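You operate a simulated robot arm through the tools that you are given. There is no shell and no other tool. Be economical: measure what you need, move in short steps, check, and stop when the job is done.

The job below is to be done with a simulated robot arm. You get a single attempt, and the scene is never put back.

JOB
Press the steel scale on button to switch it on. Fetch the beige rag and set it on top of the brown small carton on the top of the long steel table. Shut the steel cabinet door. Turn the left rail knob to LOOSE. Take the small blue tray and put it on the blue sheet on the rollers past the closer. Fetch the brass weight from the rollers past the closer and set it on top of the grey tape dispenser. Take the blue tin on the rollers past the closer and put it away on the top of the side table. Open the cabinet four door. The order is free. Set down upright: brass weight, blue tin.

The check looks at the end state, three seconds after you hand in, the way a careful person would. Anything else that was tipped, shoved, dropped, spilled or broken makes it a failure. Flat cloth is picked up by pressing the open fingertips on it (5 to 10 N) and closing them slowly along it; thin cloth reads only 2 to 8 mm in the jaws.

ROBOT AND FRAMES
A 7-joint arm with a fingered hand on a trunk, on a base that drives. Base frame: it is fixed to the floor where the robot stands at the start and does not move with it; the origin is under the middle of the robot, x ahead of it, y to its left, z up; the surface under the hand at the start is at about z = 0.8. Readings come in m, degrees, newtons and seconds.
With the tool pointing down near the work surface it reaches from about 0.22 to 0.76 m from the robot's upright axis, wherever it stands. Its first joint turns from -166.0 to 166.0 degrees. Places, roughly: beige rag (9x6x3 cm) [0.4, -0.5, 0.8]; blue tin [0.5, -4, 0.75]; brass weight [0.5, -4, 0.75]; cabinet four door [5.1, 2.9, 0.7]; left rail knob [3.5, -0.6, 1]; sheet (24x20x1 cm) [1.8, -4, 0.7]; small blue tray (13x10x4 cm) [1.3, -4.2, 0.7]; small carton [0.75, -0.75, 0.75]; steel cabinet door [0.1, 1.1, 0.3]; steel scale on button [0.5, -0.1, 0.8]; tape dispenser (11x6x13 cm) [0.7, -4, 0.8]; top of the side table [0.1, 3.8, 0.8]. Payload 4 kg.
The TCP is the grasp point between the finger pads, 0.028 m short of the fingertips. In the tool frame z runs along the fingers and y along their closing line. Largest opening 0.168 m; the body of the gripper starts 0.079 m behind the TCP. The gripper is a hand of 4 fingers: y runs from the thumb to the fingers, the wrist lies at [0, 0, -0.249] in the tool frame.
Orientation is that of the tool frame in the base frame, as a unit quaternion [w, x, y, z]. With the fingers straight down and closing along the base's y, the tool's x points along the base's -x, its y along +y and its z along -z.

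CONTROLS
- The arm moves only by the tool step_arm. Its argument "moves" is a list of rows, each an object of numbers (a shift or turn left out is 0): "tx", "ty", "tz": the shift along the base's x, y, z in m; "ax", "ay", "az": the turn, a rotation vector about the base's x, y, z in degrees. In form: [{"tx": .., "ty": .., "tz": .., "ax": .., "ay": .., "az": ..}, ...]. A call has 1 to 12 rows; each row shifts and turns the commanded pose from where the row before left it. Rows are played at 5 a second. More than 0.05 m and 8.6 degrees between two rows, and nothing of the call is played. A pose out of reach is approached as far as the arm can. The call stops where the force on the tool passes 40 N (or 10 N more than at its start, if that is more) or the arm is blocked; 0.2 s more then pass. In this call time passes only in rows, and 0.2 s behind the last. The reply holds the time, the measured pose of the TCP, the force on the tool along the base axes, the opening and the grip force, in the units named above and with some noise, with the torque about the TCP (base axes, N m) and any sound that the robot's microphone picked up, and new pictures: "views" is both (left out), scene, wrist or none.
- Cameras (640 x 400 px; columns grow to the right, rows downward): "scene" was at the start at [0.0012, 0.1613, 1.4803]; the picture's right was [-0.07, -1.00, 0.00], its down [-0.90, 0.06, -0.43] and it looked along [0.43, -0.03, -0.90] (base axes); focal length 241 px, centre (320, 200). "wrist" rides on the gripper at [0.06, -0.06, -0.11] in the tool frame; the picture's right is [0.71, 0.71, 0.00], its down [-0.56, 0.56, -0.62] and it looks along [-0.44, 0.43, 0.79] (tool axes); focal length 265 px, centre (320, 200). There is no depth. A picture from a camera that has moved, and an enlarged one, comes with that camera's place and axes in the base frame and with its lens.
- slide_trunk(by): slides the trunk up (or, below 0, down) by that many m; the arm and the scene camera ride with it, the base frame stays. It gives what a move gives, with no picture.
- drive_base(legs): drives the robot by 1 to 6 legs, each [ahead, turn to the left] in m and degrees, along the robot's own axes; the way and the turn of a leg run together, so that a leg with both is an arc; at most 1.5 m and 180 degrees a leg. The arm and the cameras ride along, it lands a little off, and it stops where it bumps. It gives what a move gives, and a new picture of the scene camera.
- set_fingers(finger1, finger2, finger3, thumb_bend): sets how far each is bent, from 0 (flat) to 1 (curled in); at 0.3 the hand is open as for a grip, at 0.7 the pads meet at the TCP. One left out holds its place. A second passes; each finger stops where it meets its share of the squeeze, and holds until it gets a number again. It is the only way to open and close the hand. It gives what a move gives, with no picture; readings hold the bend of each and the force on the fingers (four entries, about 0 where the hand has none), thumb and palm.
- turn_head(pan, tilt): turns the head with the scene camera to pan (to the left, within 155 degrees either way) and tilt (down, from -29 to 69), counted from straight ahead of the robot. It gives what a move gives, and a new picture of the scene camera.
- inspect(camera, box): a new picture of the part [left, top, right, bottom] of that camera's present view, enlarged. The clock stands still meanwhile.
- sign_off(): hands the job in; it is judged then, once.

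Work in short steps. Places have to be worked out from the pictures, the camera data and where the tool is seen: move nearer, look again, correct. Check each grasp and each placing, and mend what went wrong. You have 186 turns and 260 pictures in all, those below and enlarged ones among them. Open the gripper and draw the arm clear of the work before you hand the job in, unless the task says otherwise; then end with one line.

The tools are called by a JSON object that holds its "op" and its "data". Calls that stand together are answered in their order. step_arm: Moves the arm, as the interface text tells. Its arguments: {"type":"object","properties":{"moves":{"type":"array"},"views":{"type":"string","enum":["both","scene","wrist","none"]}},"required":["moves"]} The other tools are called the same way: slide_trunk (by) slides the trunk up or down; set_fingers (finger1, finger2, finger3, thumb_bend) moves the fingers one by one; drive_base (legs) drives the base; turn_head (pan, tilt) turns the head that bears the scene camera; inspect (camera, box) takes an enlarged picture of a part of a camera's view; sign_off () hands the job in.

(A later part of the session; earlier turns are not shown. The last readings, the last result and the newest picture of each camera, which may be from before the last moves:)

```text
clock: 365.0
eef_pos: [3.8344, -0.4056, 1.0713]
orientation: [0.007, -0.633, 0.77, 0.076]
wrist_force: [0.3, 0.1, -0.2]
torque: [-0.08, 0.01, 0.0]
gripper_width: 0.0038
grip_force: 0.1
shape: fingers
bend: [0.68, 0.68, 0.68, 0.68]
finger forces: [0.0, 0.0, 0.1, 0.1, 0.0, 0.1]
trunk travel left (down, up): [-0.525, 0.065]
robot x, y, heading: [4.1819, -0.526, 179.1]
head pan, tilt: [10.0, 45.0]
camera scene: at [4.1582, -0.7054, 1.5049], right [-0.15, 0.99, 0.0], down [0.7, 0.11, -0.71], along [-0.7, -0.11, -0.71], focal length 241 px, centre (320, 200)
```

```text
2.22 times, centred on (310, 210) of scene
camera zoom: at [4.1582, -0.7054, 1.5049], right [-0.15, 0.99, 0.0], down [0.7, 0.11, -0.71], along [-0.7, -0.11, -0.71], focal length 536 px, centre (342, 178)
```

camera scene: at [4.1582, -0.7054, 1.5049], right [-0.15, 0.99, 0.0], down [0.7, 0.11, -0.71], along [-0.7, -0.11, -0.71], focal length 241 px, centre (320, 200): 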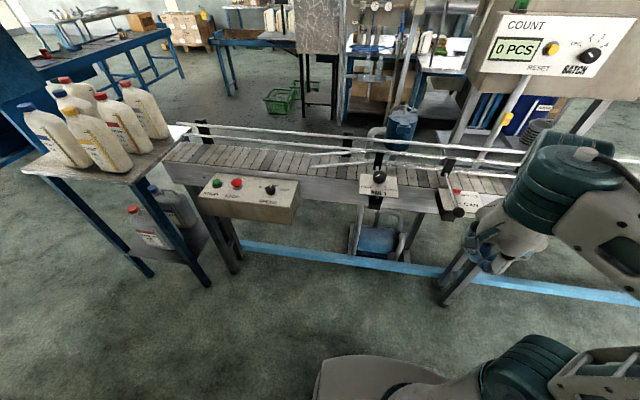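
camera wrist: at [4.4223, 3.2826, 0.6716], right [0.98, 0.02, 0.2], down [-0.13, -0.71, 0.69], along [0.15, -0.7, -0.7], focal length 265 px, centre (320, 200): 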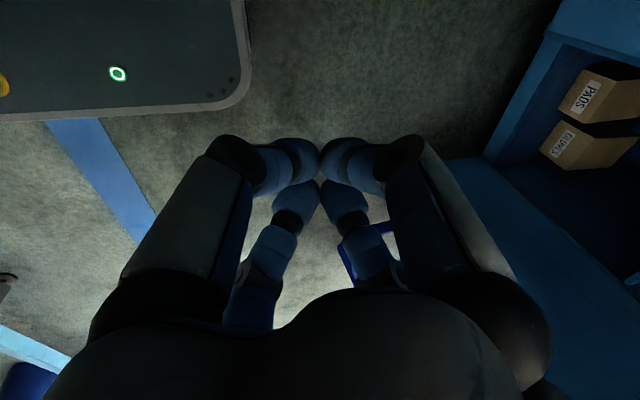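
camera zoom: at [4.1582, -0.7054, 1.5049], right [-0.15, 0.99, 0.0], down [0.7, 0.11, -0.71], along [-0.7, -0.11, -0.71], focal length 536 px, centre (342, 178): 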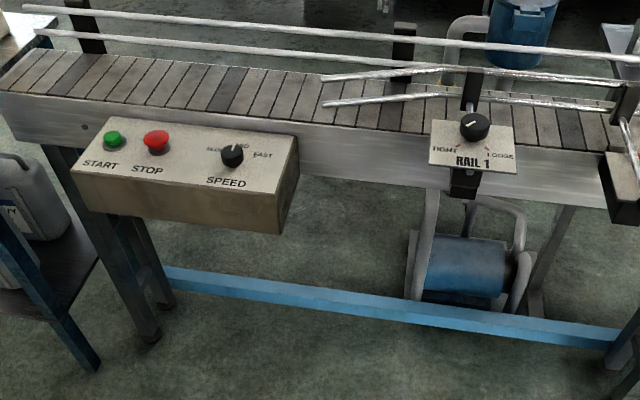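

RAIL 1 knob at (3.46, -0.60) with TIGHT/LOOSE marks. I zoom tighter to read the pointer.

{"op": "inspect", "data": {"camera": "scene", "box": [350, 150, 410, 200]}}

{"op": "inspect", "data": {"camera": "scene", "box": [420, 150, 520, 230]}}

```text
8.00 times, centred on (380, 175) of scene
camera zoom: at [4.1582, -0.7054, 1.5049], right [-0.15, 0.99, 0.0], down [0.7, 0.11, -0.71], along [-0.7, -0.11, -0.71], focal length 1930 px, centre (-160, 400)
```

zoom: 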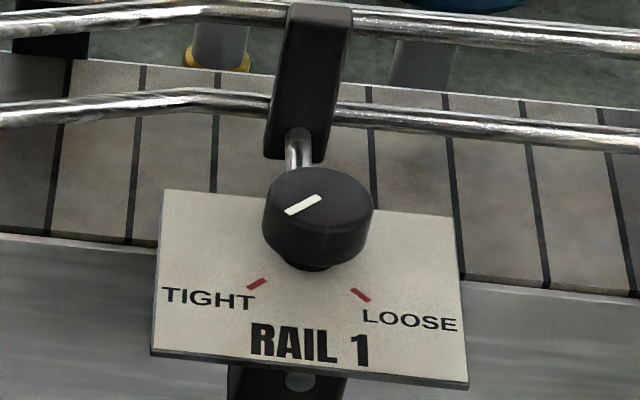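

```text
5.00 times, centred on (470, 190) of scene
camera zoom: at [4.1582, -0.7054, 1.5049], right [-0.15, 0.99, 0.0], down [0.7, 0.11, -0.71], along [-0.7, -0.11, -0.71], focal length 1206 px, centre (-430, 250)
```

zoom: 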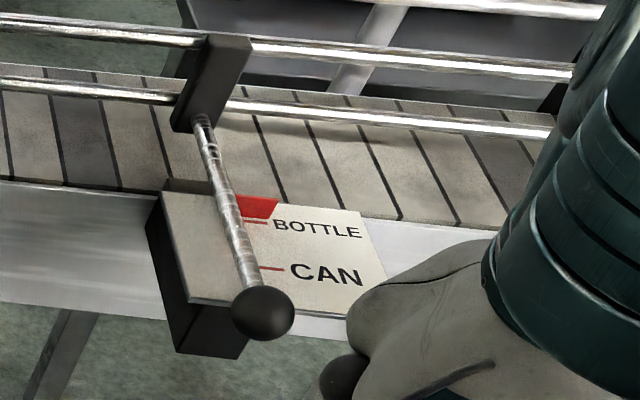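

The pointer is at TIGHT; LOOSE is 90° counter-clockwise (seen from above). The rail bracket stands just behind the knob, so I use a forward-tilted hand (35°) with fingers 1/3 as side pinch. First orient and pre-position.

{"op": "set_fingers", "data": {"finger1": 0.42, "finger2": 0.1, "finger3": 0.42, "thumb_bend": 0.1}}

{"op": "step_arm", "data": {"moves": [{"az": 6, "tx": -0.03, "ty": -0.03, "tz": 0.01}, {"az": 5.5, "tx": -0.03, "ty": -0.03, "tz": 0.01}, {"ax": -6, "tx": -0.03, "ty": -0.03, "tz": 0.01}, {"ay": 7, "tx": -0.03, "ty": -0.03, "tz": 0.01}, {"ay": 7, "tx": -0.03, "ty": -0.03}, {"ay": 7, "tx": -0.03, "ty": -0.03}, {"ay": 8, "tx": -0.03, "ty": -0.015}, {"tx": -0.03}]}}

{"op": "inspect", "data": {"camera": "scene", "box": [330, 100, 470, 220]}}

```text
clock: 366.0
eef_pos: [3.834, -0.4057, 1.0721]
orientation: [0.007, -0.634, 0.77, 0.076]
wrist_force: [0.7, 0.4, -0.2]
torque: [-0.03, -0.02, 0.01]
gripper_width: 0.1234
grip_force: 0.2
shape: fingers
bend: [0.42, 0.1, 0.42, 0.1]
finger forces: [0.1, 0.0, 0.0, 0.1, 0.0, 0.1]
trunk travel left (down, up): [-0.525, 0.065]
robot x, y, heading: [4.1842, -0.5287, 179.0]
head pan, tilt: [10.0, 45.0]
```

```text
clock: 367.8
eef_pos: [3.5917, -0.6023, 1.1118]
orientation: [-0.214, -0.674, 0.674, 0.216]
wrist_force: [0.0, -0.8, -0.7]
torque: [0.01, -0.03, -0.02]
gripper_width: 0.1234
grip_force: 0.0
shape: fingers
bend: [0.42, 0.1, 0.42, 0.1]
finger forces: [0.0, 0.1, 0.0, 0.0, 0.0, 0.0]
trunk travel left (down, up): [-0.525, 0.065]
robot x, y, heading: [4.1799, -0.532, 178.6]
head pan, tilt: [10.0, 45.0]
camera scene: at [4.1579, -0.7055, 1.5048], right [-0.15, 0.99, 0.0], down [0.7, 0.11, -0.71], along [-0.7, -0.11, -0.71], focal length 241 px, centre (320, 200)
camera wrist: at [3.7041, -0.663, 1.1671], right [-0.58, -0.71, 0.41], down [-0.1, 0.56, 0.83], along [-0.81, 0.44, -0.39], focal length 265 px, centre (320, 200)
```

scene: 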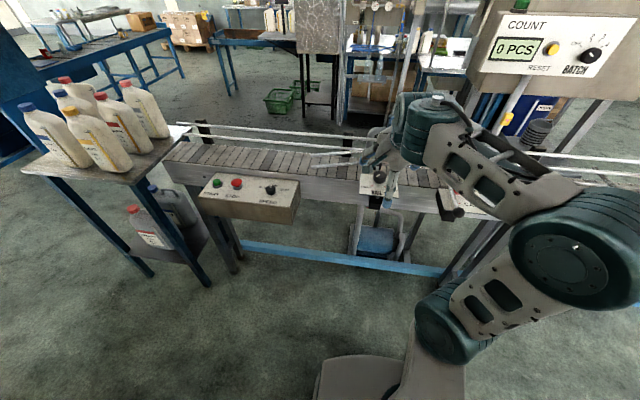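
wrist: 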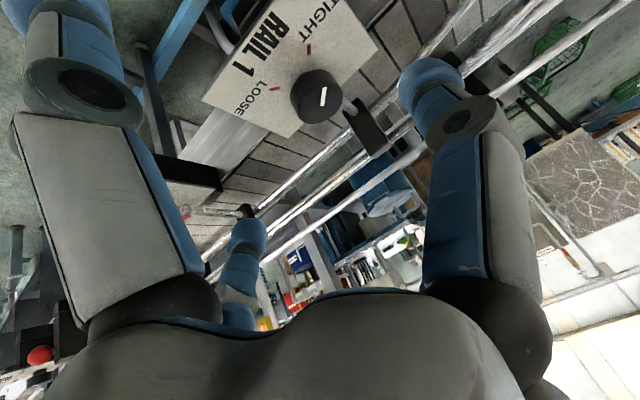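

```text
3.33 times, centred on (400, 160) of scene
camera zoom: at [4.1579, -0.7055, 1.5048], right [-0.15, 0.99, 0.0], down [0.7, 0.11, -0.71], along [-0.7, -0.11, -0.71], focal length 804 px, centre (53, 333)
```

zoom: 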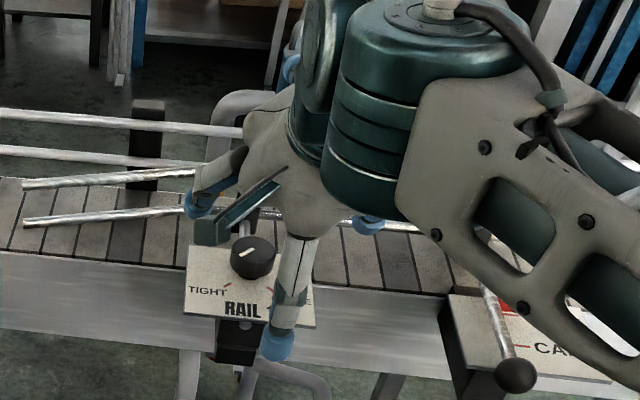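

Pose is good. Knob estimated at (3.495, -0.605, ~0.98). I approach to 5 cm short and look.

{"op": "step_arm", "data": {"moves": [{"tx": -0.03, "tz": -0.04, "ty": -0.001}, {"tx": -0.03, "tz": -0.038, "ty": -0.001}]}}

{"op": "inspect", "data": {"camera": "scene", "box": [330, 100, 470, 220]}}

```text
clock: 368.4
eef_pos: [3.5334, -0.6026, 1.0331]
orientation: [0.212, 0.674, -0.674, -0.215]
wrist_force: [0.7, -0.7, -0.2]
torque: [0.0, 0.0, -0.01]
gripper_width: 0.1236
grip_force: 0.1
shape: fingers
bend: [0.42, 0.1, 0.42, 0.1]
finger forces: [0.2, 0.1, 0.1, 0.0, 0.0, 0.0]
trunk travel left (down, up): [-0.525, 0.065]
robot x, y, heading: [4.1815, -0.5308, 178.8]
head pan, tilt: [10.0, 45.0]
camera scene: at [4.1574, -0.7058, 1.5048], right [-0.15, 0.99, 0.0], down [0.7, 0.11, -0.71], along [-0.7, -0.11, -0.71], focal length 241 px, centre (320, 200)
camera wrist: at [3.6452, -0.6641, 1.0883], right [-0.58, -0.71, 0.41], down [-0.1, 0.56, 0.83], along [-0.81, 0.44, -0.39], focal length 265 px, centre (320, 200)
```

scene: 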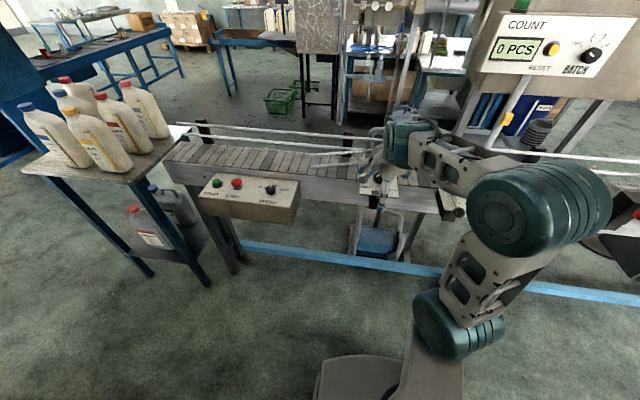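
wrist: 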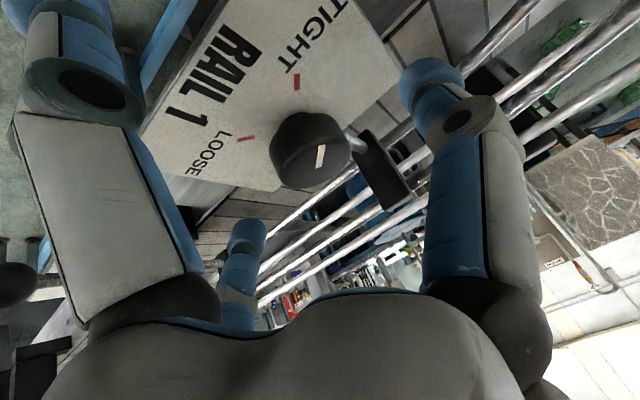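

```text
3.33 times, centred on (400, 160) of scene
camera zoom: at [4.1574, -0.7058, 1.5048], right [-0.15, 0.99, 0.0], down [0.7, 0.11, -0.71], along [-0.7, -0.11, -0.71], focal length 804 px, centre (53, 333)
```

zoom: 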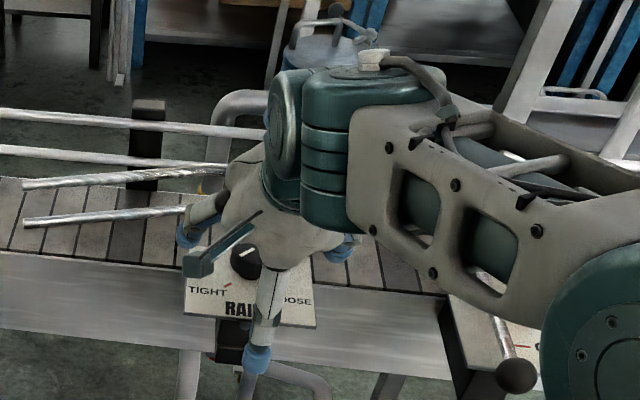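

Knob at about (3.497, -0.60, 0.98). I close in the last 6 cm in two steps.

{"op": "step_arm", "data": {"moves": [{"tx": -0.018, "tz": -0.022, "ty": 0.001}, {"tx": -0.018, "tz": -0.022, "ty": 0.001}]}}

{"op": "inspect", "data": {"camera": "wrist", "box": [200, 80, 480, 300]}}

```text
clock: 369.1
eef_pos: [3.5103, -0.6047, 0.995]
orientation: [0.211, 0.679, -0.671, -0.21]
wrist_force: [26.6, 0.5, 19.5]
torque: [-0.09, -1.9, 0.37]
gripper_width: 0.1321
grip_force: 17.9
shape: fingers
bend: [0.39, 0.1, 0.42, 0.04]
finger forces: [4.2, 0.0, 0.1, 0.0, 30.8, 0.1]
trunk travel left (down, up): [-0.525, 0.065]
robot x, y, heading: [4.1839, -0.5284, 179.0]
head pan, tilt: [10.0, 45.0]
stopped in row 2: the force on the tool passed its limit at 72 N (the readings are from after the stop); the commanded pose is now the measured one
camera scene: at [4.1656, -0.7045, 1.5053], right [-0.16, 0.99, 0.0], down [0.7, 0.11, -0.71], along [-0.7, -0.11, -0.7], focal length 241 px, centre (320, 200)
camera wrist: at [3.6216, -0.6646, 1.0513], right [-0.57, -0.71, 0.4], down [-0.12, 0.55, 0.82], along [-0.81, 0.43, -0.4], focal length 265 px, centre (320, 200)
```

scene: 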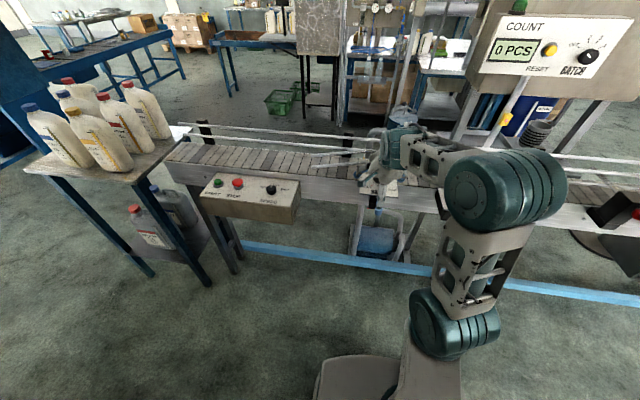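
wrist: 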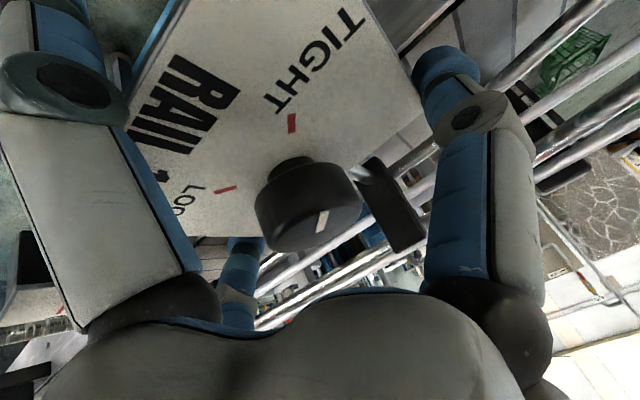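

```text
1.82 times, centred on (340, 190) of wrist
camera zoom: at [3.6216, -0.6646, 1.0513], right [-0.57, -0.71, 0.4], down [-0.12, 0.55, 0.82], along [-0.81, 0.43, -0.4], focal length 483 px, centre (284, 218)
```

zoom: 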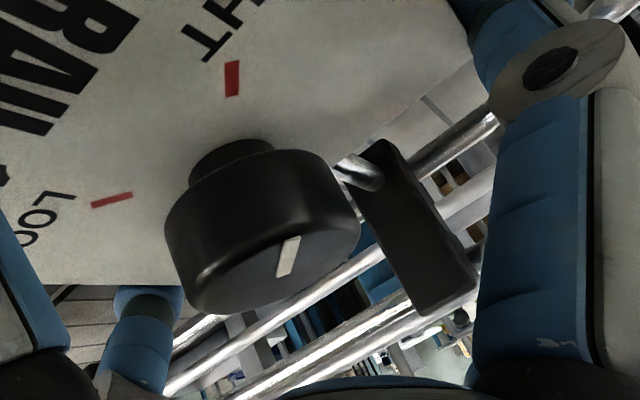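

The thumb touched the plate; re-solving puts the knob top at (3.52, -0.605, 1.01), so I'm already at it. I back 1 cm, flatten the thumb, and pinch with fingers 1 and 3.

{"op": "step_arm", "data": {"moves": [{"tx": 0.01, "tz": 0.008}], "views": "none"}}

{"op": "set_fingers", "data": {"finger1": 0.42, "finger2": 0.05, "finger3": 0.42, "thumb_bend": 0.0}}

{"op": "step_arm", "data": {"moves": [{"az": 0}]}}

{"op": "inspect", "data": {"camera": "scene", "box": [340, 120, 440, 220]}}

```text
clock: 369.5
eef_pos: [3.5131, -0.6048, 0.9991]
orientation: [0.209, 0.679, -0.672, -0.211]
wrist_force: [1.8, -3.1, -2.2]
torque: [0.03, 0.03, 0.0]
gripper_width: 0.1284
grip_force: 3.6
shape: fingers
bend: [0.39, 0.1, 0.42, 0.09]
finger forces: [3.5, 0.1, 0.1, 0.0, 2.7, 0.1]
trunk travel left (down, up): [-0.525, 0.065]
robot x, y, heading: [4.1832, -0.5292, 179.0]
head pan, tilt: [10.0, 45.0]
```

```text
clock: 370.5
eef_pos: [3.513, -0.6042, 0.9989]
orientation: [0.209, 0.678, -0.672, -0.211]
wrist_force: [-1.6, -4.8, -2.5]
torque: [0.01, -0.02, 0.0]
gripper_width: 0.1342
grip_force: 1.7
shape: fingers
bend: [0.39, 0.05, 0.42, 0.0]
finger forces: [4.0, 0.1, 0.1, 0.0, 0.0, 0.0]
trunk travel left (down, up): [-0.525, 0.065]
robot x, y, heading: [4.1841, -0.5294, 179.0]
head pan, tilt: [10.0, 45.0]
```

```text
clock: 370.9
eef_pos: [3.5131, -0.6051, 0.9994]
orientation: [0.21, 0.679, -0.671, -0.211]
wrist_force: [-1.5, -4.6, -0.9]
torque: [0.02, 0.0, -0.05]
gripper_width: 0.1343
grip_force: 2.3
shape: fingers
bend: [0.39, 0.05, 0.42, 0.0]
finger forces: [4.3, 0.0, 0.0, 0.0, 0.0, 0.1]
trunk travel left (down, up): [-0.525, 0.065]
robot x, y, heading: [4.1827, -0.5315, 179.1]
head pan, tilt: [10.0, 45.0]
camera scene: at [4.1585, -0.7063, 1.5048], right [-0.16, 0.99, 0.0], down [0.7, 0.11, -0.71], along [-0.7, -0.11, -0.71], focal length 241 px, centre (320, 200)
camera wrist: at [3.6251, -0.6649, 1.0554], right [-0.58, -0.71, 0.4], down [-0.12, 0.55, 0.82], along [-0.81, 0.43, -0.4], focal length 265 px, centre (320, 200)
```

scene: 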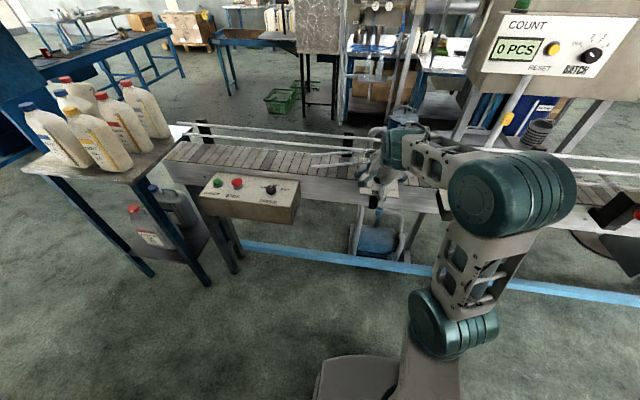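
wrist: 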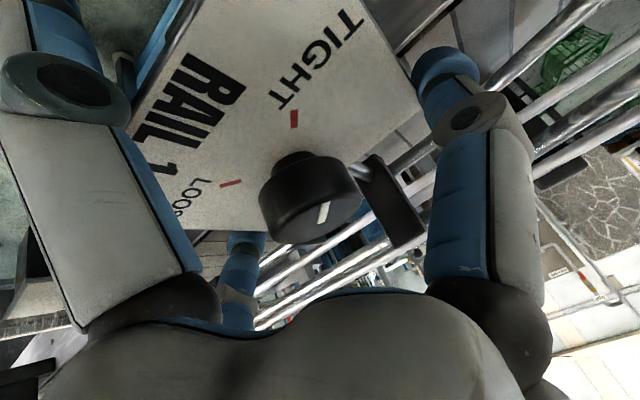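

```text
4.00 times, centred on (390, 170) of scene
camera zoom: at [4.1585, -0.7063, 1.5048], right [-0.16, 0.99, 0.0], down [0.7, 0.11, -0.71], along [-0.7, -0.11, -0.71], focal length 965 px, centre (40, 320)
```

zoom: 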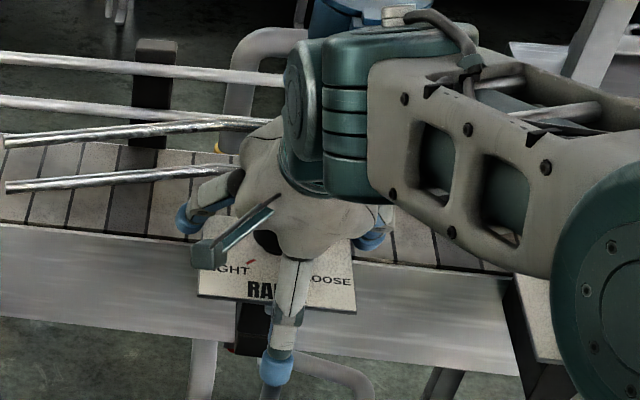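

Knob top is at the TCP, pads alongside it. I pinch.

{"op": "set_fingers", "data": {"finger1": 0.75, "finger3": 0.75}}

{"op": "step_arm", "data": {"moves": [{"az": 0}], "views": "wrist"}}

```text
clock: 371.9
eef_pos: [3.5133, -0.6029, 0.999]
orientation: [0.21, 0.678, -0.672, -0.21]
wrist_force: [0.0, -0.5, -0.8]
torque: [0.0, 0.0, -0.09]
gripper_width: 0.1343
grip_force: 9.1
shape: fingers
bend: [0.39, 0.05, 0.46, 0.0]
finger forces: [9.5, 0.1, 8.5, 0.1, 0.0, 0.1]
trunk travel left (down, up): [-0.525, 0.065]
robot x, y, heading: [4.1822, -0.5317, 179.1]
head pan, tilt: [10.0, 45.0]
```

```text
clock: 372.3
eef_pos: [3.5139, -0.6033, 0.9985]
orientation: [0.21, 0.678, -0.672, -0.212]
wrist_force: [0.6, -0.9, -0.3]
torque: [0.07, 0.0, -0.09]
gripper_width: 0.1345
grip_force: 8.4
shape: fingers
bend: [0.39, 0.05, 0.46, 0.0]
finger forces: [9.1, 0.1, 8.8, 0.0, 0.0, 0.0]
trunk travel left (down, up): [-0.525, 0.065]
robot x, y, heading: [4.1813, -0.5295, 178.9]
head pan, tilt: [10.0, 45.0]
camera wrist: at [3.6251, -0.6641, 1.0555], right [-0.58, -0.71, 0.4], down [-0.11, 0.55, 0.82], along [-0.81, 0.43, -0.4], focal length 265 px, centre (320, 200)
```

wrist: 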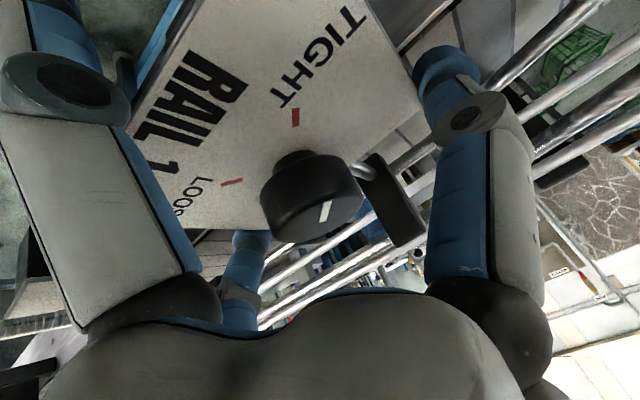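

Fingertips are likely bottoming on the plate. I open slightly, raise 12 mm, and pinch again.

{"op": "set_fingers", "data": {"finger1": 0.42, "finger3": 0.42}}

{"op": "step_arm", "data": {"moves": [{"tx": 0.008, "tz": 0.013}], "views": "none"}}

{"op": "set_fingers", "data": {"finger1": 0.75, "finger3": 0.75}}

{"op": "step_arm", "data": {"moves": [{"az": 0}], "views": "wrist"}}

```text
clock: 373.3
eef_pos: [3.5126, -0.6051, 0.9996]
orientation: [0.211, 0.679, -0.671, -0.211]
wrist_force: [-1.8, -4.1, 0.3]
torque: [-0.03, 0.01, -0.02]
gripper_width: 0.1343
grip_force: 2.0
shape: fingers
bend: [0.39, 0.05, 0.42, 0.0]
finger forces: [4.0, 0.0, 0.0, 0.0, 0.1, 0.0]
trunk travel left (down, up): [-0.525, 0.065]
robot x, y, heading: [4.1829, -0.5326, 179.1]
head pan, tilt: [10.0, 45.0]
```

```text
clock: 373.7
eef_pos: [3.5206, -0.6025, 1.0136]
orientation: [0.21, 0.677, -0.673, -0.211]
wrist_force: [0.5, -2.0, 2.1]
torque: [-0.17, 0.0, 0.01]
gripper_width: 0.1334
grip_force: 1.6
shape: fingers
bend: [0.4, 0.05, 0.42, 0.0]
finger forces: [2.6, 0.0, 0.0, 0.0, 0.0, 0.0]
trunk travel left (down, up): [-0.525, 0.065]
robot x, y, heading: [4.1811, -0.5289, 178.9]
head pan, tilt: [10.0, 45.0]
```

```text
clock: 374.7
eef_pos: [3.5212, -0.6036, 1.0164]
orientation: [0.212, 0.676, -0.673, -0.213]
wrist_force: [-4.6, 1.7, 18.7]
torque: [0.13, 0.48, -0.11]
gripper_width: 0.1284
grip_force: 13.7
shape: fingers
bend: [0.45, 0.05, 0.51, 0.0]
finger forces: [11.3, 0.1, 16.5, 0.1, 0.0, 0.0]
trunk travel left (down, up): [-0.525, 0.065]
robot x, y, heading: [4.1845, -0.5307, 179.0]
head pan, tilt: [10.0, 45.0]
```

```text
clock: 375.1
eef_pos: [3.5219, -0.6036, 1.0151]
orientation: [0.212, 0.677, -0.672, -0.212]
wrist_force: [-4.7, 2.1, 22.1]
torque: [0.18, 0.51, -0.17]
gripper_width: 0.1283
grip_force: 14.9
shape: fingers
bend: [0.45, 0.05, 0.51, 0.0]
finger forces: [12.0, 0.1, 17.7, 0.0, 0.0, 0.1]
trunk travel left (down, up): [-0.525, 0.065]
robot x, y, heading: [4.1838, -0.5302, 178.9]
head pan, tilt: [10.0, 45.0]
camera wrist: at [3.6335, -0.6638, 1.0707], right [-0.58, -0.71, 0.4], down [-0.11, 0.56, 0.82], along [-0.81, 0.43, -0.4], focal length 265 px, centre (320, 200)
```

wrist: 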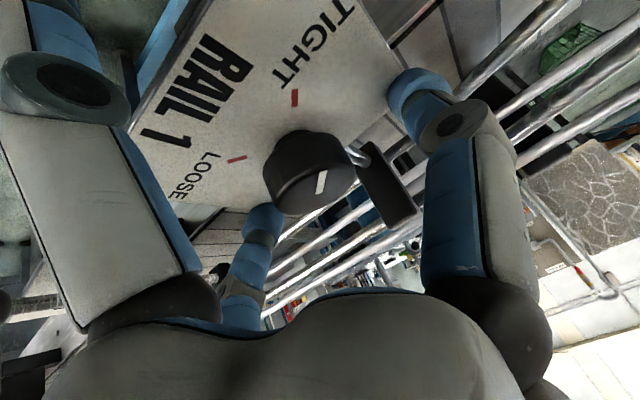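

Tips still bottom on the plate. I open a bit, raise another 11 mm and recentre (+x 13 mm), then pinch.

{"op": "set_fingers", "data": {"finger1": 0.42, "finger3": 0.42}}

{"op": "step_arm", "data": {"moves": [{"tx": 0.013, "tz": 0.012}], "views": "none"}}

{"op": "set_fingers", "data": {"finger1": 0.75, "finger3": 0.75}}

{"op": "step_arm", "data": {"moves": [{"az": 0}], "views": "wrist"}}

```text
clock: 376.1
eef_pos: [3.5211, -0.6055, 1.0143]
orientation: [0.213, 0.678, -0.671, -0.211]
wrist_force: [-4.6, -2.6, 20.2]
torque: [-0.28, 0.47, -0.04]
gripper_width: 0.1282
grip_force: 10.8
shape: fingers
bend: [0.45, 0.05, 0.48, 0.0]
finger forces: [11.0, 0.0, 9.4, 0.0, 0.0, 0.1]
trunk travel left (down, up): [-0.525, 0.065]
robot x, y, heading: [4.1808, -0.5295, 178.8]
head pan, tilt: [10.0, 45.0]
```

```text
clock: 376.5
eef_pos: [3.5368, -0.6024, 1.0217]
orientation: [0.207, 0.679, -0.673, -0.209]
wrist_force: [-0.6, 0.1, -0.6]
torque: [-0.03, -0.02, -0.01]
gripper_width: 0.131
grip_force: 0.0
shape: fingers
bend: [0.42, 0.05, 0.42, 0.0]
finger forces: [0.0, 0.0, 0.1, 0.0, 0.0, 0.2]
trunk travel left (down, up): [-0.525, 0.065]
robot x, y, heading: [4.1834, -0.5287, 179.2]
head pan, tilt: [10.0, 45.0]
```

```text
clock: 377.5
eef_pos: [3.5338, -0.6052, 1.0232]
orientation: [0.21, 0.679, -0.672, -0.209]
wrist_force: [-0.7, -2.0, -5.7]
torque: [-0.04, -0.06, 0.01]
gripper_width: 0.1175
grip_force: 5.9
shape: fingers
bend: [0.6, 0.05, 0.65, 0.0]
finger forces: [7.3, 0.0, 6.0, 0.1, 0.0, 0.0]
trunk travel left (down, up): [-0.525, 0.065]
robot x, y, heading: [4.1837, -0.5308, 178.9]
head pan, tilt: [10.0, 45.0]
```

```text
clock: 377.9
eef_pos: [3.5351, -0.6042, 1.0229]
orientation: [0.209, 0.678, -0.673, -0.211]
wrist_force: [-1.0, -1.5, -5.5]
torque: [0.0, -0.03, 0.07]
gripper_width: 0.1179
grip_force: 6.4
shape: fingers
bend: [0.6, 0.05, 0.65, 0.0]
finger forces: [7.2, 0.1, 5.8, 0.0, 0.1, 0.0]
trunk travel left (down, up): [-0.525, 0.065]
robot x, y, heading: [4.1835, -0.5329, 178.7]
head pan, tilt: [10.0, 45.0]
camera wrist: at [3.6459, -0.6649, 1.0803], right [-0.58, -0.71, 0.4], down [-0.12, 0.55, 0.82], along [-0.81, 0.43, -0.4], focal length 265 px, centre (320, 200)
```

wrist: 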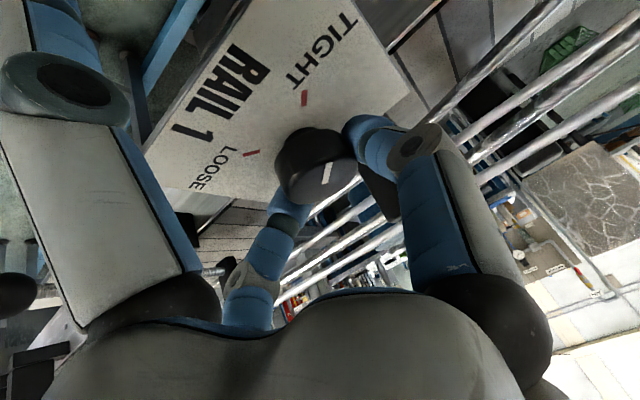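

Now it pinches the knob. I twist counter-clockwise (+az) about the knob axis by 40°.

{"op": "step_arm", "data": {"moves": [{"az": 8, "ty": 0.003}, {"az": 8, "ty": 0.003, "tx": -0.001}, {"az": 8, "ty": 0.003, "tx": -0.001}, {"az": 8, "ty": 0.003, "tx": -0.001}, {"az": 8, "ty": 0.003, "tx": -0.002}]}}

{"op": "inspect", "data": {"camera": "wrist", "box": [160, 40, 440, 260]}}

```text
clock: 379.1
eef_pos: [3.5313, -0.5931, 1.0256]
orientation: [0.27, 0.868, -0.398, -0.126]
wrist_force: [-2.0, -17.1, 6.6]
torque: [-0.64, -0.08, -0.15]
gripper_width: 0.1213
grip_force: 10.3
shape: fingers
bend: [0.55, 0.05, 0.69, 0.0]
finger forces: [17.2, 0.0, 3.8, 0.0, 0.1, 0.0]
trunk travel left (down, up): [-0.525, 0.065]
robot x, y, heading: [4.1859, -0.5293, 179.1]
head pan, tilt: [10.0, 45.0]
camera scene: at [4.1599, -0.7081, 1.5047], right [-0.16, 0.99, 0.0], down [0.7, 0.11, -0.71], along [-0.7, -0.11, -0.71], focal length 241 px, centre (320, 200)
camera wrist: at [3.6544, -0.5652, 1.0814], right [0.02, -0.92, 0.4], down [-0.44, 0.35, 0.83], along [-0.9, -0.2, -0.4], focal length 265 px, centre (320, 200)
```

scene: 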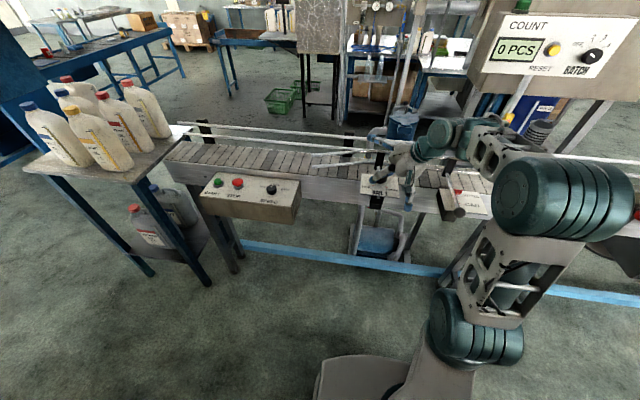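
wrist: 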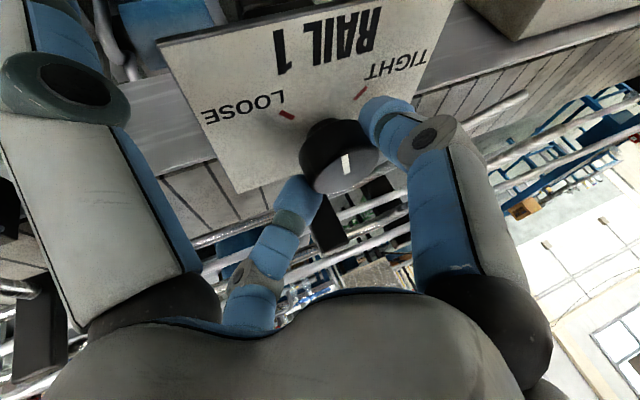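

```text
1.82 times, centred on (300, 150) of wrist
camera zoom: at [3.6544, -0.5652, 1.0814], right [0.02, -0.92, 0.4], down [-0.44, 0.35, 0.83], along [-0.9, -0.2, -0.4], focal length 483 px, centre (356, 291)
```

zoom: 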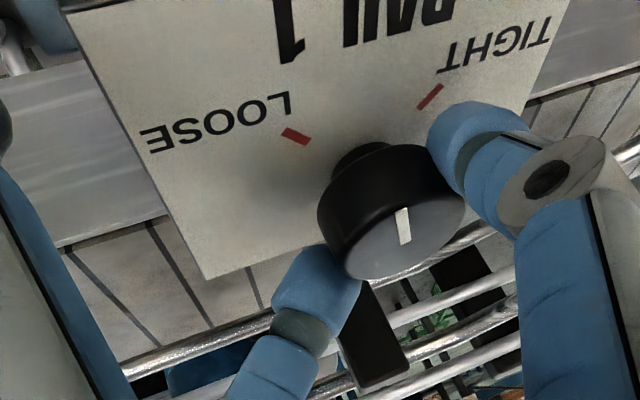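

I check the pointer with the scene camera.

{"op": "inspect", "data": {"camera": "scene", "box": [350, 130, 430, 210]}}

```text
5.00 times, centred on (390, 170) of scene
camera zoom: at [4.1599, -0.7081, 1.5047], right [-0.16, 0.99, 0.0], down [0.7, 0.11, -0.71], along [-0.7, -0.11, -0.71], focal length 1206 px, centre (-30, 350)
```

zoom: 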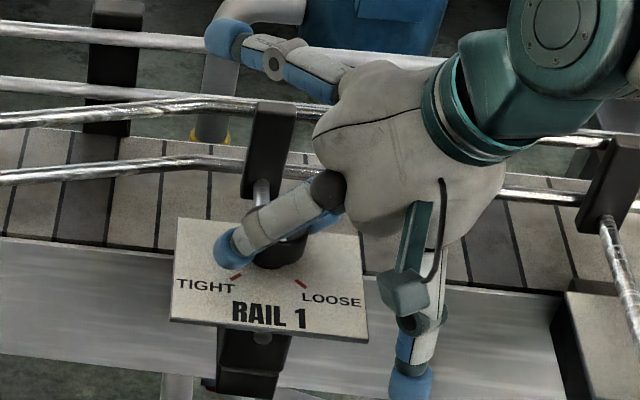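

The pointer now faces straight toward me (halfway). I release, rotate back, re-pinch, and twist another stroke.

{"op": "set_fingers", "data": {"finger1": 0.42, "finger3": 0.42}}

{"op": "step_arm", "data": {"moves": [{"az": -8, "ty": -0.002, "tz": 0.003}, {"az": -8, "ty": -0.002, "tx": 0.001}, {"az": -8, "ty": -0.002, "tx": 0.001}, {"az": -8, "ty": -0.002, "tx": 0.001}, {"az": -8, "ty": -0.003, "tx": 0.001, "tz": -0.003}]}}

{"op": "inspect", "data": {"camera": "wrist", "box": [180, 60, 460, 280]}}

```text
clock: 380.1
eef_pos: [3.5287, -0.5893, 1.0223]
orientation: [0.269, 0.867, -0.4, -0.127]
wrist_force: [0.0, 0.8, -0.3]
torque: [-0.02, 0.0, -0.01]
gripper_width: 0.1311
grip_force: 0.0
shape: fingers
bend: [0.42, 0.05, 0.42, 0.0]
finger forces: [0.1, 0.0, 0.1, 0.1, 0.0, 0.1]
trunk travel left (down, up): [-0.525, 0.065]
robot x, y, heading: [4.182, -0.5313, 178.7]
head pan, tilt: [10.0, 45.0]
```

```text
clock: 381.3
eef_pos: [3.5334, -0.6006, 1.0239]
orientation: [0.209, 0.677, -0.673, -0.21]
wrist_force: [-0.1, -0.2, -0.1]
torque: [0.01, -0.03, 0.0]
gripper_width: 0.1311
grip_force: 0.0
shape: fingers
bend: [0.42, 0.05, 0.42, 0.0]
finger forces: [0.1, 0.0, 0.0, 0.1, 0.0, 0.0]
trunk travel left (down, up): [-0.525, 0.065]
robot x, y, heading: [4.1839, -0.5331, 178.9]
head pan, tilt: [10.0, 45.0]
camera scene: at [4.1588, -0.7062, 1.5048], right [-0.16, 0.99, 0.0], down [0.7, 0.11, -0.71], along [-0.7, -0.11, -0.71], focal length 241 px, centre (320, 200)
camera wrist: at [3.6453, -0.6612, 1.0807], right [-0.58, -0.71, 0.4], down [-0.11, 0.55, 0.82], along [-0.81, 0.43, -0.4], focal length 265 px, centre (320, 200)
```

scene: 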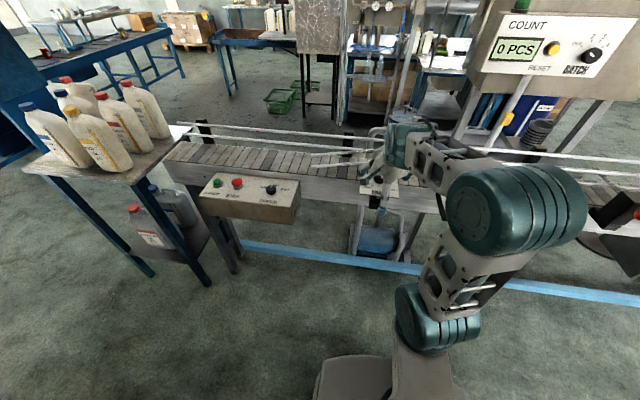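
wrist: 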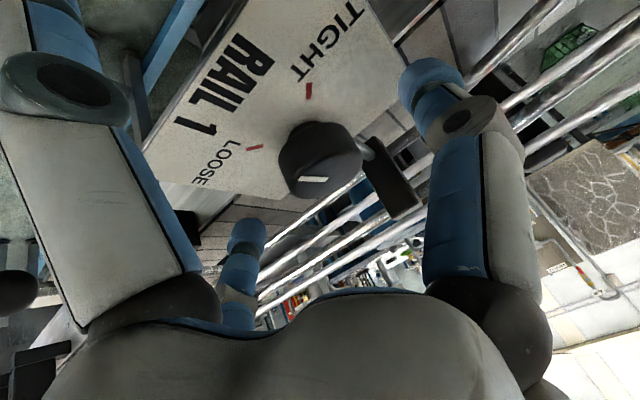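

```text
1.82 times, centred on (320, 170) of wrist
camera zoom: at [3.6453, -0.6612, 1.0807], right [-0.58, -0.71, 0.4], down [-0.11, 0.55, 0.82], along [-0.81, 0.43, -0.4], focal length 483 px, centre (320, 254)
```

zoom: 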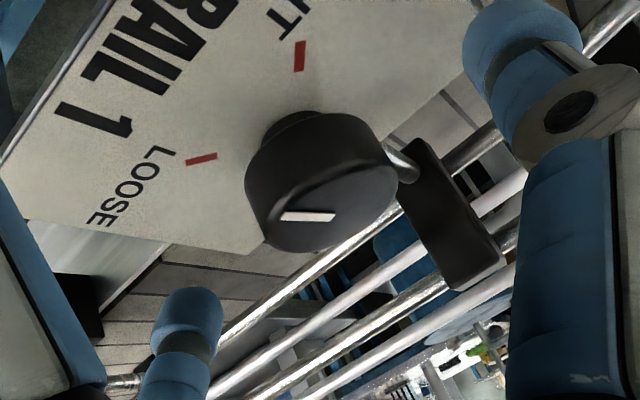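

The pointer is about 60–70% of the way past centre to LOOSE. I re-pinch and twist ~28° more.

{"op": "set_fingers", "data": {"finger1": 0.75, "finger3": 0.75}}

{"op": "step_arm", "data": {"moves": [{"az": 7, "ty": 0.003}, {"az": 7, "ty": 0.003, "tx": -0.001}, {"az": 7, "ty": 0.003, "tx": -0.001}, {"az": 6, "ty": 0.002, "tx": -0.001}], "views": "none"}}

{"op": "set_fingers", "data": {"finger1": 0.42, "finger3": 0.42}}

{"op": "step_arm", "data": {"moves": [{"tx": 0.025, "tz": 0.04}, {"tx": 0.03, "tz": 0.03}]}}

{"op": "inspect", "data": {"camera": "wrist", "box": [180, 0, 460, 220]}}

```text
clock: 382.3
eef_pos: [3.5323, -0.6014, 1.0245]
orientation: [0.21, 0.678, -0.672, -0.211]
wrist_force: [-4.9, -4.8, -0.6]
torque: [-0.17, 0.06, -0.06]
gripper_width: 0.1184
grip_force: 7.6
shape: fingers
bend: [0.59, 0.05, 0.67, 0.0]
finger forces: [9.5, 0.0, 5.3, 0.0, 0.0, 0.0]
trunk travel left (down, up): [-0.525, 0.065]
robot x, y, heading: [4.1826, -0.5331, 179.1]
head pan, tilt: [10.0, 45.0]
```

```text
clock: 383.3
eef_pos: [3.5303, -0.5921, 1.0273]
orientation: [0.255, 0.818, -0.492, -0.156]
wrist_force: [-9.6, -18.1, 9.2]
torque: [-0.79, 0.13, -0.36]
gripper_width: 0.1215
grip_force: 11.9
shape: fingers
bend: [0.55, 0.05, 0.71, 0.0]
finger forces: [20.7, 0.1, 3.3, 0.0, 0.1, 0.0]
trunk travel left (down, up): [-0.525, 0.065]
robot x, y, heading: [4.1801, -0.5319, 178.7]
head pan, tilt: [10.0, 45.0]
```

```text
clock: 384.3
eef_pos: [3.5313, -0.5892, 1.0239]
orientation: [0.253, 0.816, -0.496, -0.155]
wrist_force: [-0.4, -0.3, 0.5]
torque: [0.03, -0.01, -0.02]
gripper_width: 0.1312
grip_force: 0.1
shape: fingers
bend: [0.42, 0.05, 0.42, 0.0]
finger forces: [0.1, 0.0, 0.0, 0.1, 0.0, 0.0]
trunk travel left (down, up): [-0.525, 0.065]
robot x, y, heading: [4.1796, -0.5344, 178.8]
head pan, tilt: [10.0, 45.0]
```

```text
clock: 384.9
eef_pos: [3.5867, -0.5878, 1.0948]
orientation: [0.254, 0.816, -0.496, -0.156]
wrist_force: [-0.1, 0.4, -0.3]
torque: [-0.02, 0.02, -0.03]
gripper_width: 0.1309
grip_force: 0.1
shape: fingers
bend: [0.42, 0.05, 0.42, 0.0]
finger forces: [0.0, 0.0, 0.1, 0.0, 0.1, 0.1]
trunk travel left (down, up): [-0.525, 0.065]
robot x, y, heading: [4.183, -0.5318, 179.4]
head pan, tilt: [10.0, 45.0]
camera scene: at [4.1594, -0.7057, 1.5049], right [-0.16, 0.99, 0.0], down [0.7, 0.11, -0.71], along [-0.7, -0.11, -0.71], focal length 241 px, centre (320, 200)
camera wrist: at [3.7133, -0.5912, 1.1518], right [-0.19, -0.9, 0.4], down [-0.35, 0.44, 0.82], along [-0.92, 0.02, -0.4], focal length 265 px, centre (320, 200)
```

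scene: 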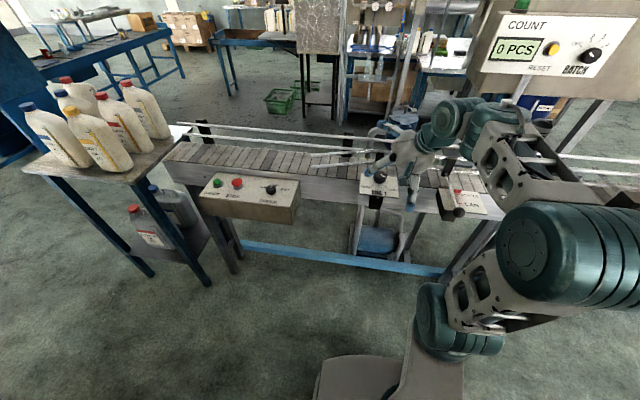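
wrist: 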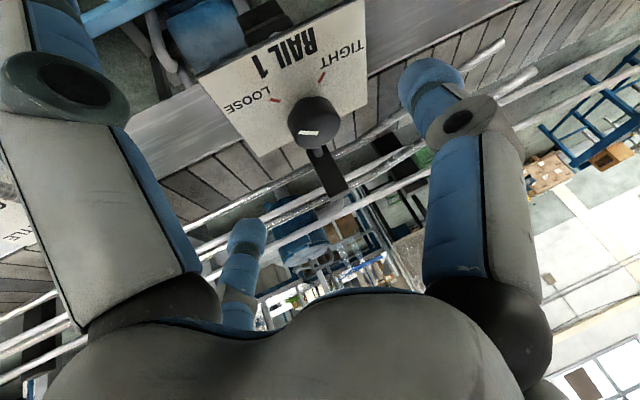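

```text
1.82 times, centred on (320, 110) of wrist
camera zoom: at [3.7133, -0.5912, 1.1518], right [-0.19, -0.9, 0.4], down [-0.35, 0.44, 0.82], along [-0.92, 0.02, -0.4], focal length 483 px, centre (320, 364)
```

zoom: 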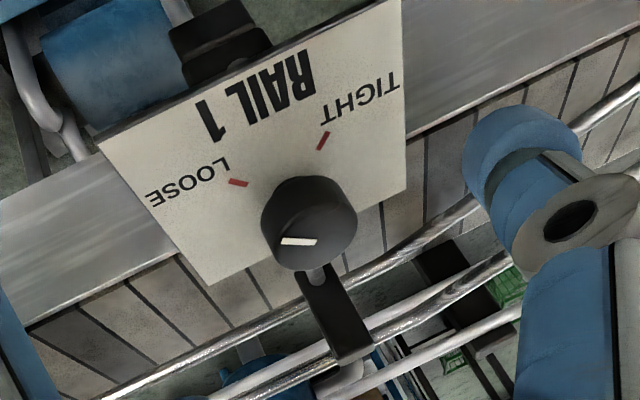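

I zoom the scene camera on the knob.

{"op": "inspect", "data": {"camera": "scene", "box": [350, 150, 410, 200]}}

```text
8.00 times, centred on (380, 175) of scene
camera zoom: at [4.1594, -0.7057, 1.5049], right [-0.16, 0.99, 0.0], down [0.7, 0.11, -0.71], along [-0.7, -0.11, -0.71], focal length 1930 px, centre (-160, 400)
```

zoom: 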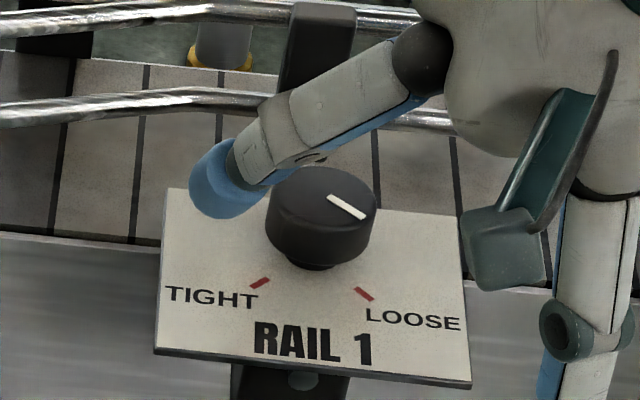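

The pointer is ~10° past the LOOSE mark. I re-approach, pinch, and turn back ~10°.

{"op": "step_arm", "data": {"moves": [{"tx": -0.03, "tz": -0.03}, {"tx": -0.025, "tz": -0.04}], "views": "none"}}

{"op": "set_fingers", "data": {"finger1": 0.75, "finger3": 0.75}}

{"op": "step_arm", "data": {"moves": [{"az": -6, "ty": -0.002}, {"az": -6, "ty": -0.002, "tx": 0.001}], "views": "none"}}

{"op": "set_fingers", "data": {"finger1": 0.42, "finger3": 0.42}}

{"op": "step_arm", "data": {"moves": [{"tx": 0.025, "tz": 0.04}, {"tx": 0.03, "tz": 0.03}, {"tx": 0.03, "tz": 0.02, "ty": 0.02}], "views": "none"}}

{"op": "inspect", "data": {"camera": "scene", "box": [350, 150, 410, 200]}}

```text
clock: 385.5
eef_pos: [3.5306, -0.5876, 1.025]
orientation: [0.253, 0.816, -0.496, -0.156]
wrist_force: [0.3, -0.3, 0.6]
torque: [-0.05, -0.01, 0.0]
gripper_width: 0.1311
grip_force: 0.1
shape: fingers
bend: [0.42, 0.05, 0.42, 0.0]
finger forces: [0.0, 0.0, 0.0, 0.0, 0.0, 0.0]
trunk travel left (down, up): [-0.525, 0.065]
robot x, y, heading: [4.1797, -0.529, 178.9]
head pan, tilt: [10.0, 45.0]
```

```text
clock: 386.5
eef_pos: [3.5321, -0.5904, 1.0253]
orientation: [0.253, 0.817, -0.495, -0.155]
wrist_force: [-1.0, -8.1, 0.2]
torque: [-0.25, -0.02, -0.04]
gripper_width: 0.1228
grip_force: 6.9
shape: fingers
bend: [0.52, 0.05, 0.73, 0.0]
finger forces: [10.4, 0.0, 3.4, 0.0, 0.0, 0.0]
trunk travel left (down, up): [-0.525, 0.065]
robot x, y, heading: [4.1854, -0.5345, 178.9]
head pan, tilt: [10.0, 45.0]
```

```text
clock: 387.1
eef_pos: [3.5313, -0.5926, 1.0256]
orientation: [0.235, 0.759, -0.579, -0.182]
wrist_force: [3.5, 0.5, 0.3]
torque: [-0.08, -0.09, 0.07]
gripper_width: 0.1221
grip_force: 5.6
shape: fingers
bend: [0.53, 0.05, 0.73, 0.0]
finger forces: [6.2, 0.0, 5.8, 0.1, 0.0, 0.0]
trunk travel left (down, up): [-0.525, 0.065]
robot x, y, heading: [4.1809, -0.5286, 178.8]
head pan, tilt: [10.0, 45.0]
```

```text
clock: 388.1
eef_pos: [3.5315, -0.5931, 1.0246]
orientation: [0.235, 0.76, -0.578, -0.182]
wrist_force: [0.0, 0.7, 0.8]
torque: [0.0, 0.0, 0.03]
gripper_width: 0.1312
grip_force: 0.0
shape: fingers
bend: [0.42, 0.05, 0.42, 0.0]
finger forces: [0.1, 0.1, 0.1, 0.0, 0.0, 0.1]
trunk travel left (down, up): [-0.525, 0.065]
robot x, y, heading: [4.1808, -0.5293, 179.0]
head pan, tilt: [10.0, 45.0]
```

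```text
clock: 388.9
eef_pos: [3.6178, -0.5723, 1.1154]
orientation: [0.236, 0.76, -0.578, -0.183]
wrist_force: [0.5, -0.8, -0.2]
torque: [-0.01, 0.0, 0.01]
gripper_width: 0.1312
grip_force: 0.0
shape: fingers
bend: [0.42, 0.05, 0.42, 0.0]
finger forces: [0.0, 0.1, 0.0, 0.0, 0.0, 0.1]
trunk travel left (down, up): [-0.525, 0.065]
robot x, y, heading: [4.1815, -0.5325, 178.8]
head pan, tilt: [10.0, 45.0]
```

```text
8.00 times, centred on (380, 175) of scene
camera zoom: at [4.1589, -0.7056, 1.5049], right [-0.16, 0.99, 0.0], down [0.7, 0.11, -0.71], along [-0.7, -0.11, -0.71], focal length 1930 px, centre (-160, 400)
```

zoom: 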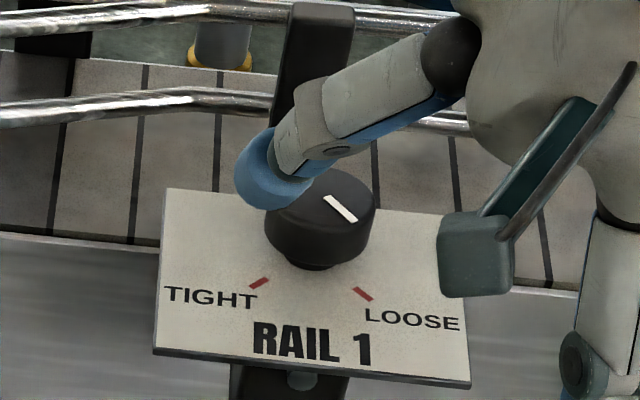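

The pointer is aligned with LOOSE. I untilt and retract the hand, then look for the way to the rollers.

{"op": "step_arm", "data": {"moves": [{"tx": 0.04, "tz": 0.01}, {"tx": 0.04, "ay": -8}, {"tx": 0.04, "ay": -8}, {"tx": 0.02, "ay": -8}, {"ay": -8}], "views": "none"}}

{"op": "drive_base", "data": {"legs": [[-0.1, 0], [0, 91]]}}

{"op": "turn_head", "data": {"pan": -15, "tilt": 20}}

```text
clock: 390.1
eef_pos: [3.7602, -0.5806, 1.125]
orientation: [0.104, 0.781, -0.616, -0.007]
wrist_force: [1.0, 0.2, 1.5]
torque: [0.02, -0.01, -0.01]
gripper_width: 0.1311
grip_force: 0.1
shape: fingers
bend: [0.42, 0.05, 0.42, 0.0]
finger forces: [0.0, 0.0, 0.0, 0.1, 0.0, 0.0]
out of reach, approached as far as the arm can: row 5
trunk travel left (down, up): [-0.525, 0.065]
robot x, y, heading: [4.1807, -0.5341, 179.1]
head pan, tilt: [10.0, 45.0]
```

```text
clock: 395.1
eef_pos: [4.3376, -0.9555, 1.1251]
orientation: [0.079, 0.987, 0.125, 0.069]
wrist_force: [-0.3, 0.1, 0.6]
torque: [-0.04, 0.0, 0.01]
gripper_width: 0.1316
grip_force: 0.2
shape: fingers
bend: [0.42, 0.05, 0.42, 0.0]
finger forces: [0.1, 0.0, 0.1, 0.0, 0.0, 0.0]
trunk travel left (down, up): [-0.525, 0.065]
robot x, y, heading: [4.2811, -0.5323, -90.2]
head pan, tilt: [10.0, 45.0]
camera scene: at [4.4589, -0.5513, 1.5048], right [-0.99, -0.17, 0.0], down [-0.12, 0.7, -0.71], along [0.12, -0.7, -0.71], focal length 241 px, centre (320, 200)
```

scene: 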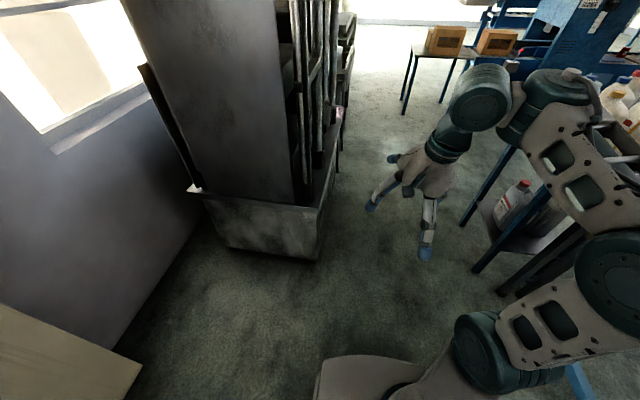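

```text
clock: 396.0
eef_pos: [4.338, -0.955, 1.1246]
orientation: [0.079, 0.987, 0.125, 0.068]
wrist_force: [0.2, -0.3, -0.3]
torque: [-0.03, 0.02, 0.01]
gripper_width: 0.1315
grip_force: 0.1
shape: fingers
bend: [0.42, 0.05, 0.42, 0.0]
finger forces: [0.0, 0.0, 0.1, 0.0, 0.1, 0.0]
trunk travel left (down, up): [-0.525, 0.065]
robot x, y, heading: [4.2847, -0.535, -90.2]
head pan, tilt: [-15.0, 20.0]
camera scene: at [4.4207, -0.5611, 1.5435], right [-0.97, 0.26, 0.0], down [0.09, 0.33, -0.94], along [-0.25, -0.91, -0.34], focal length 241 px, centre (320, 200)
```

scene: 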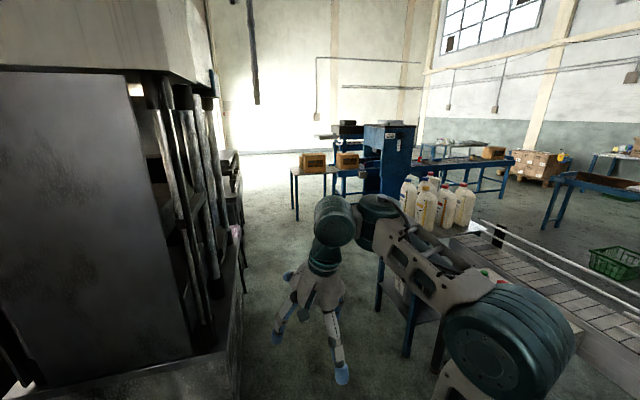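

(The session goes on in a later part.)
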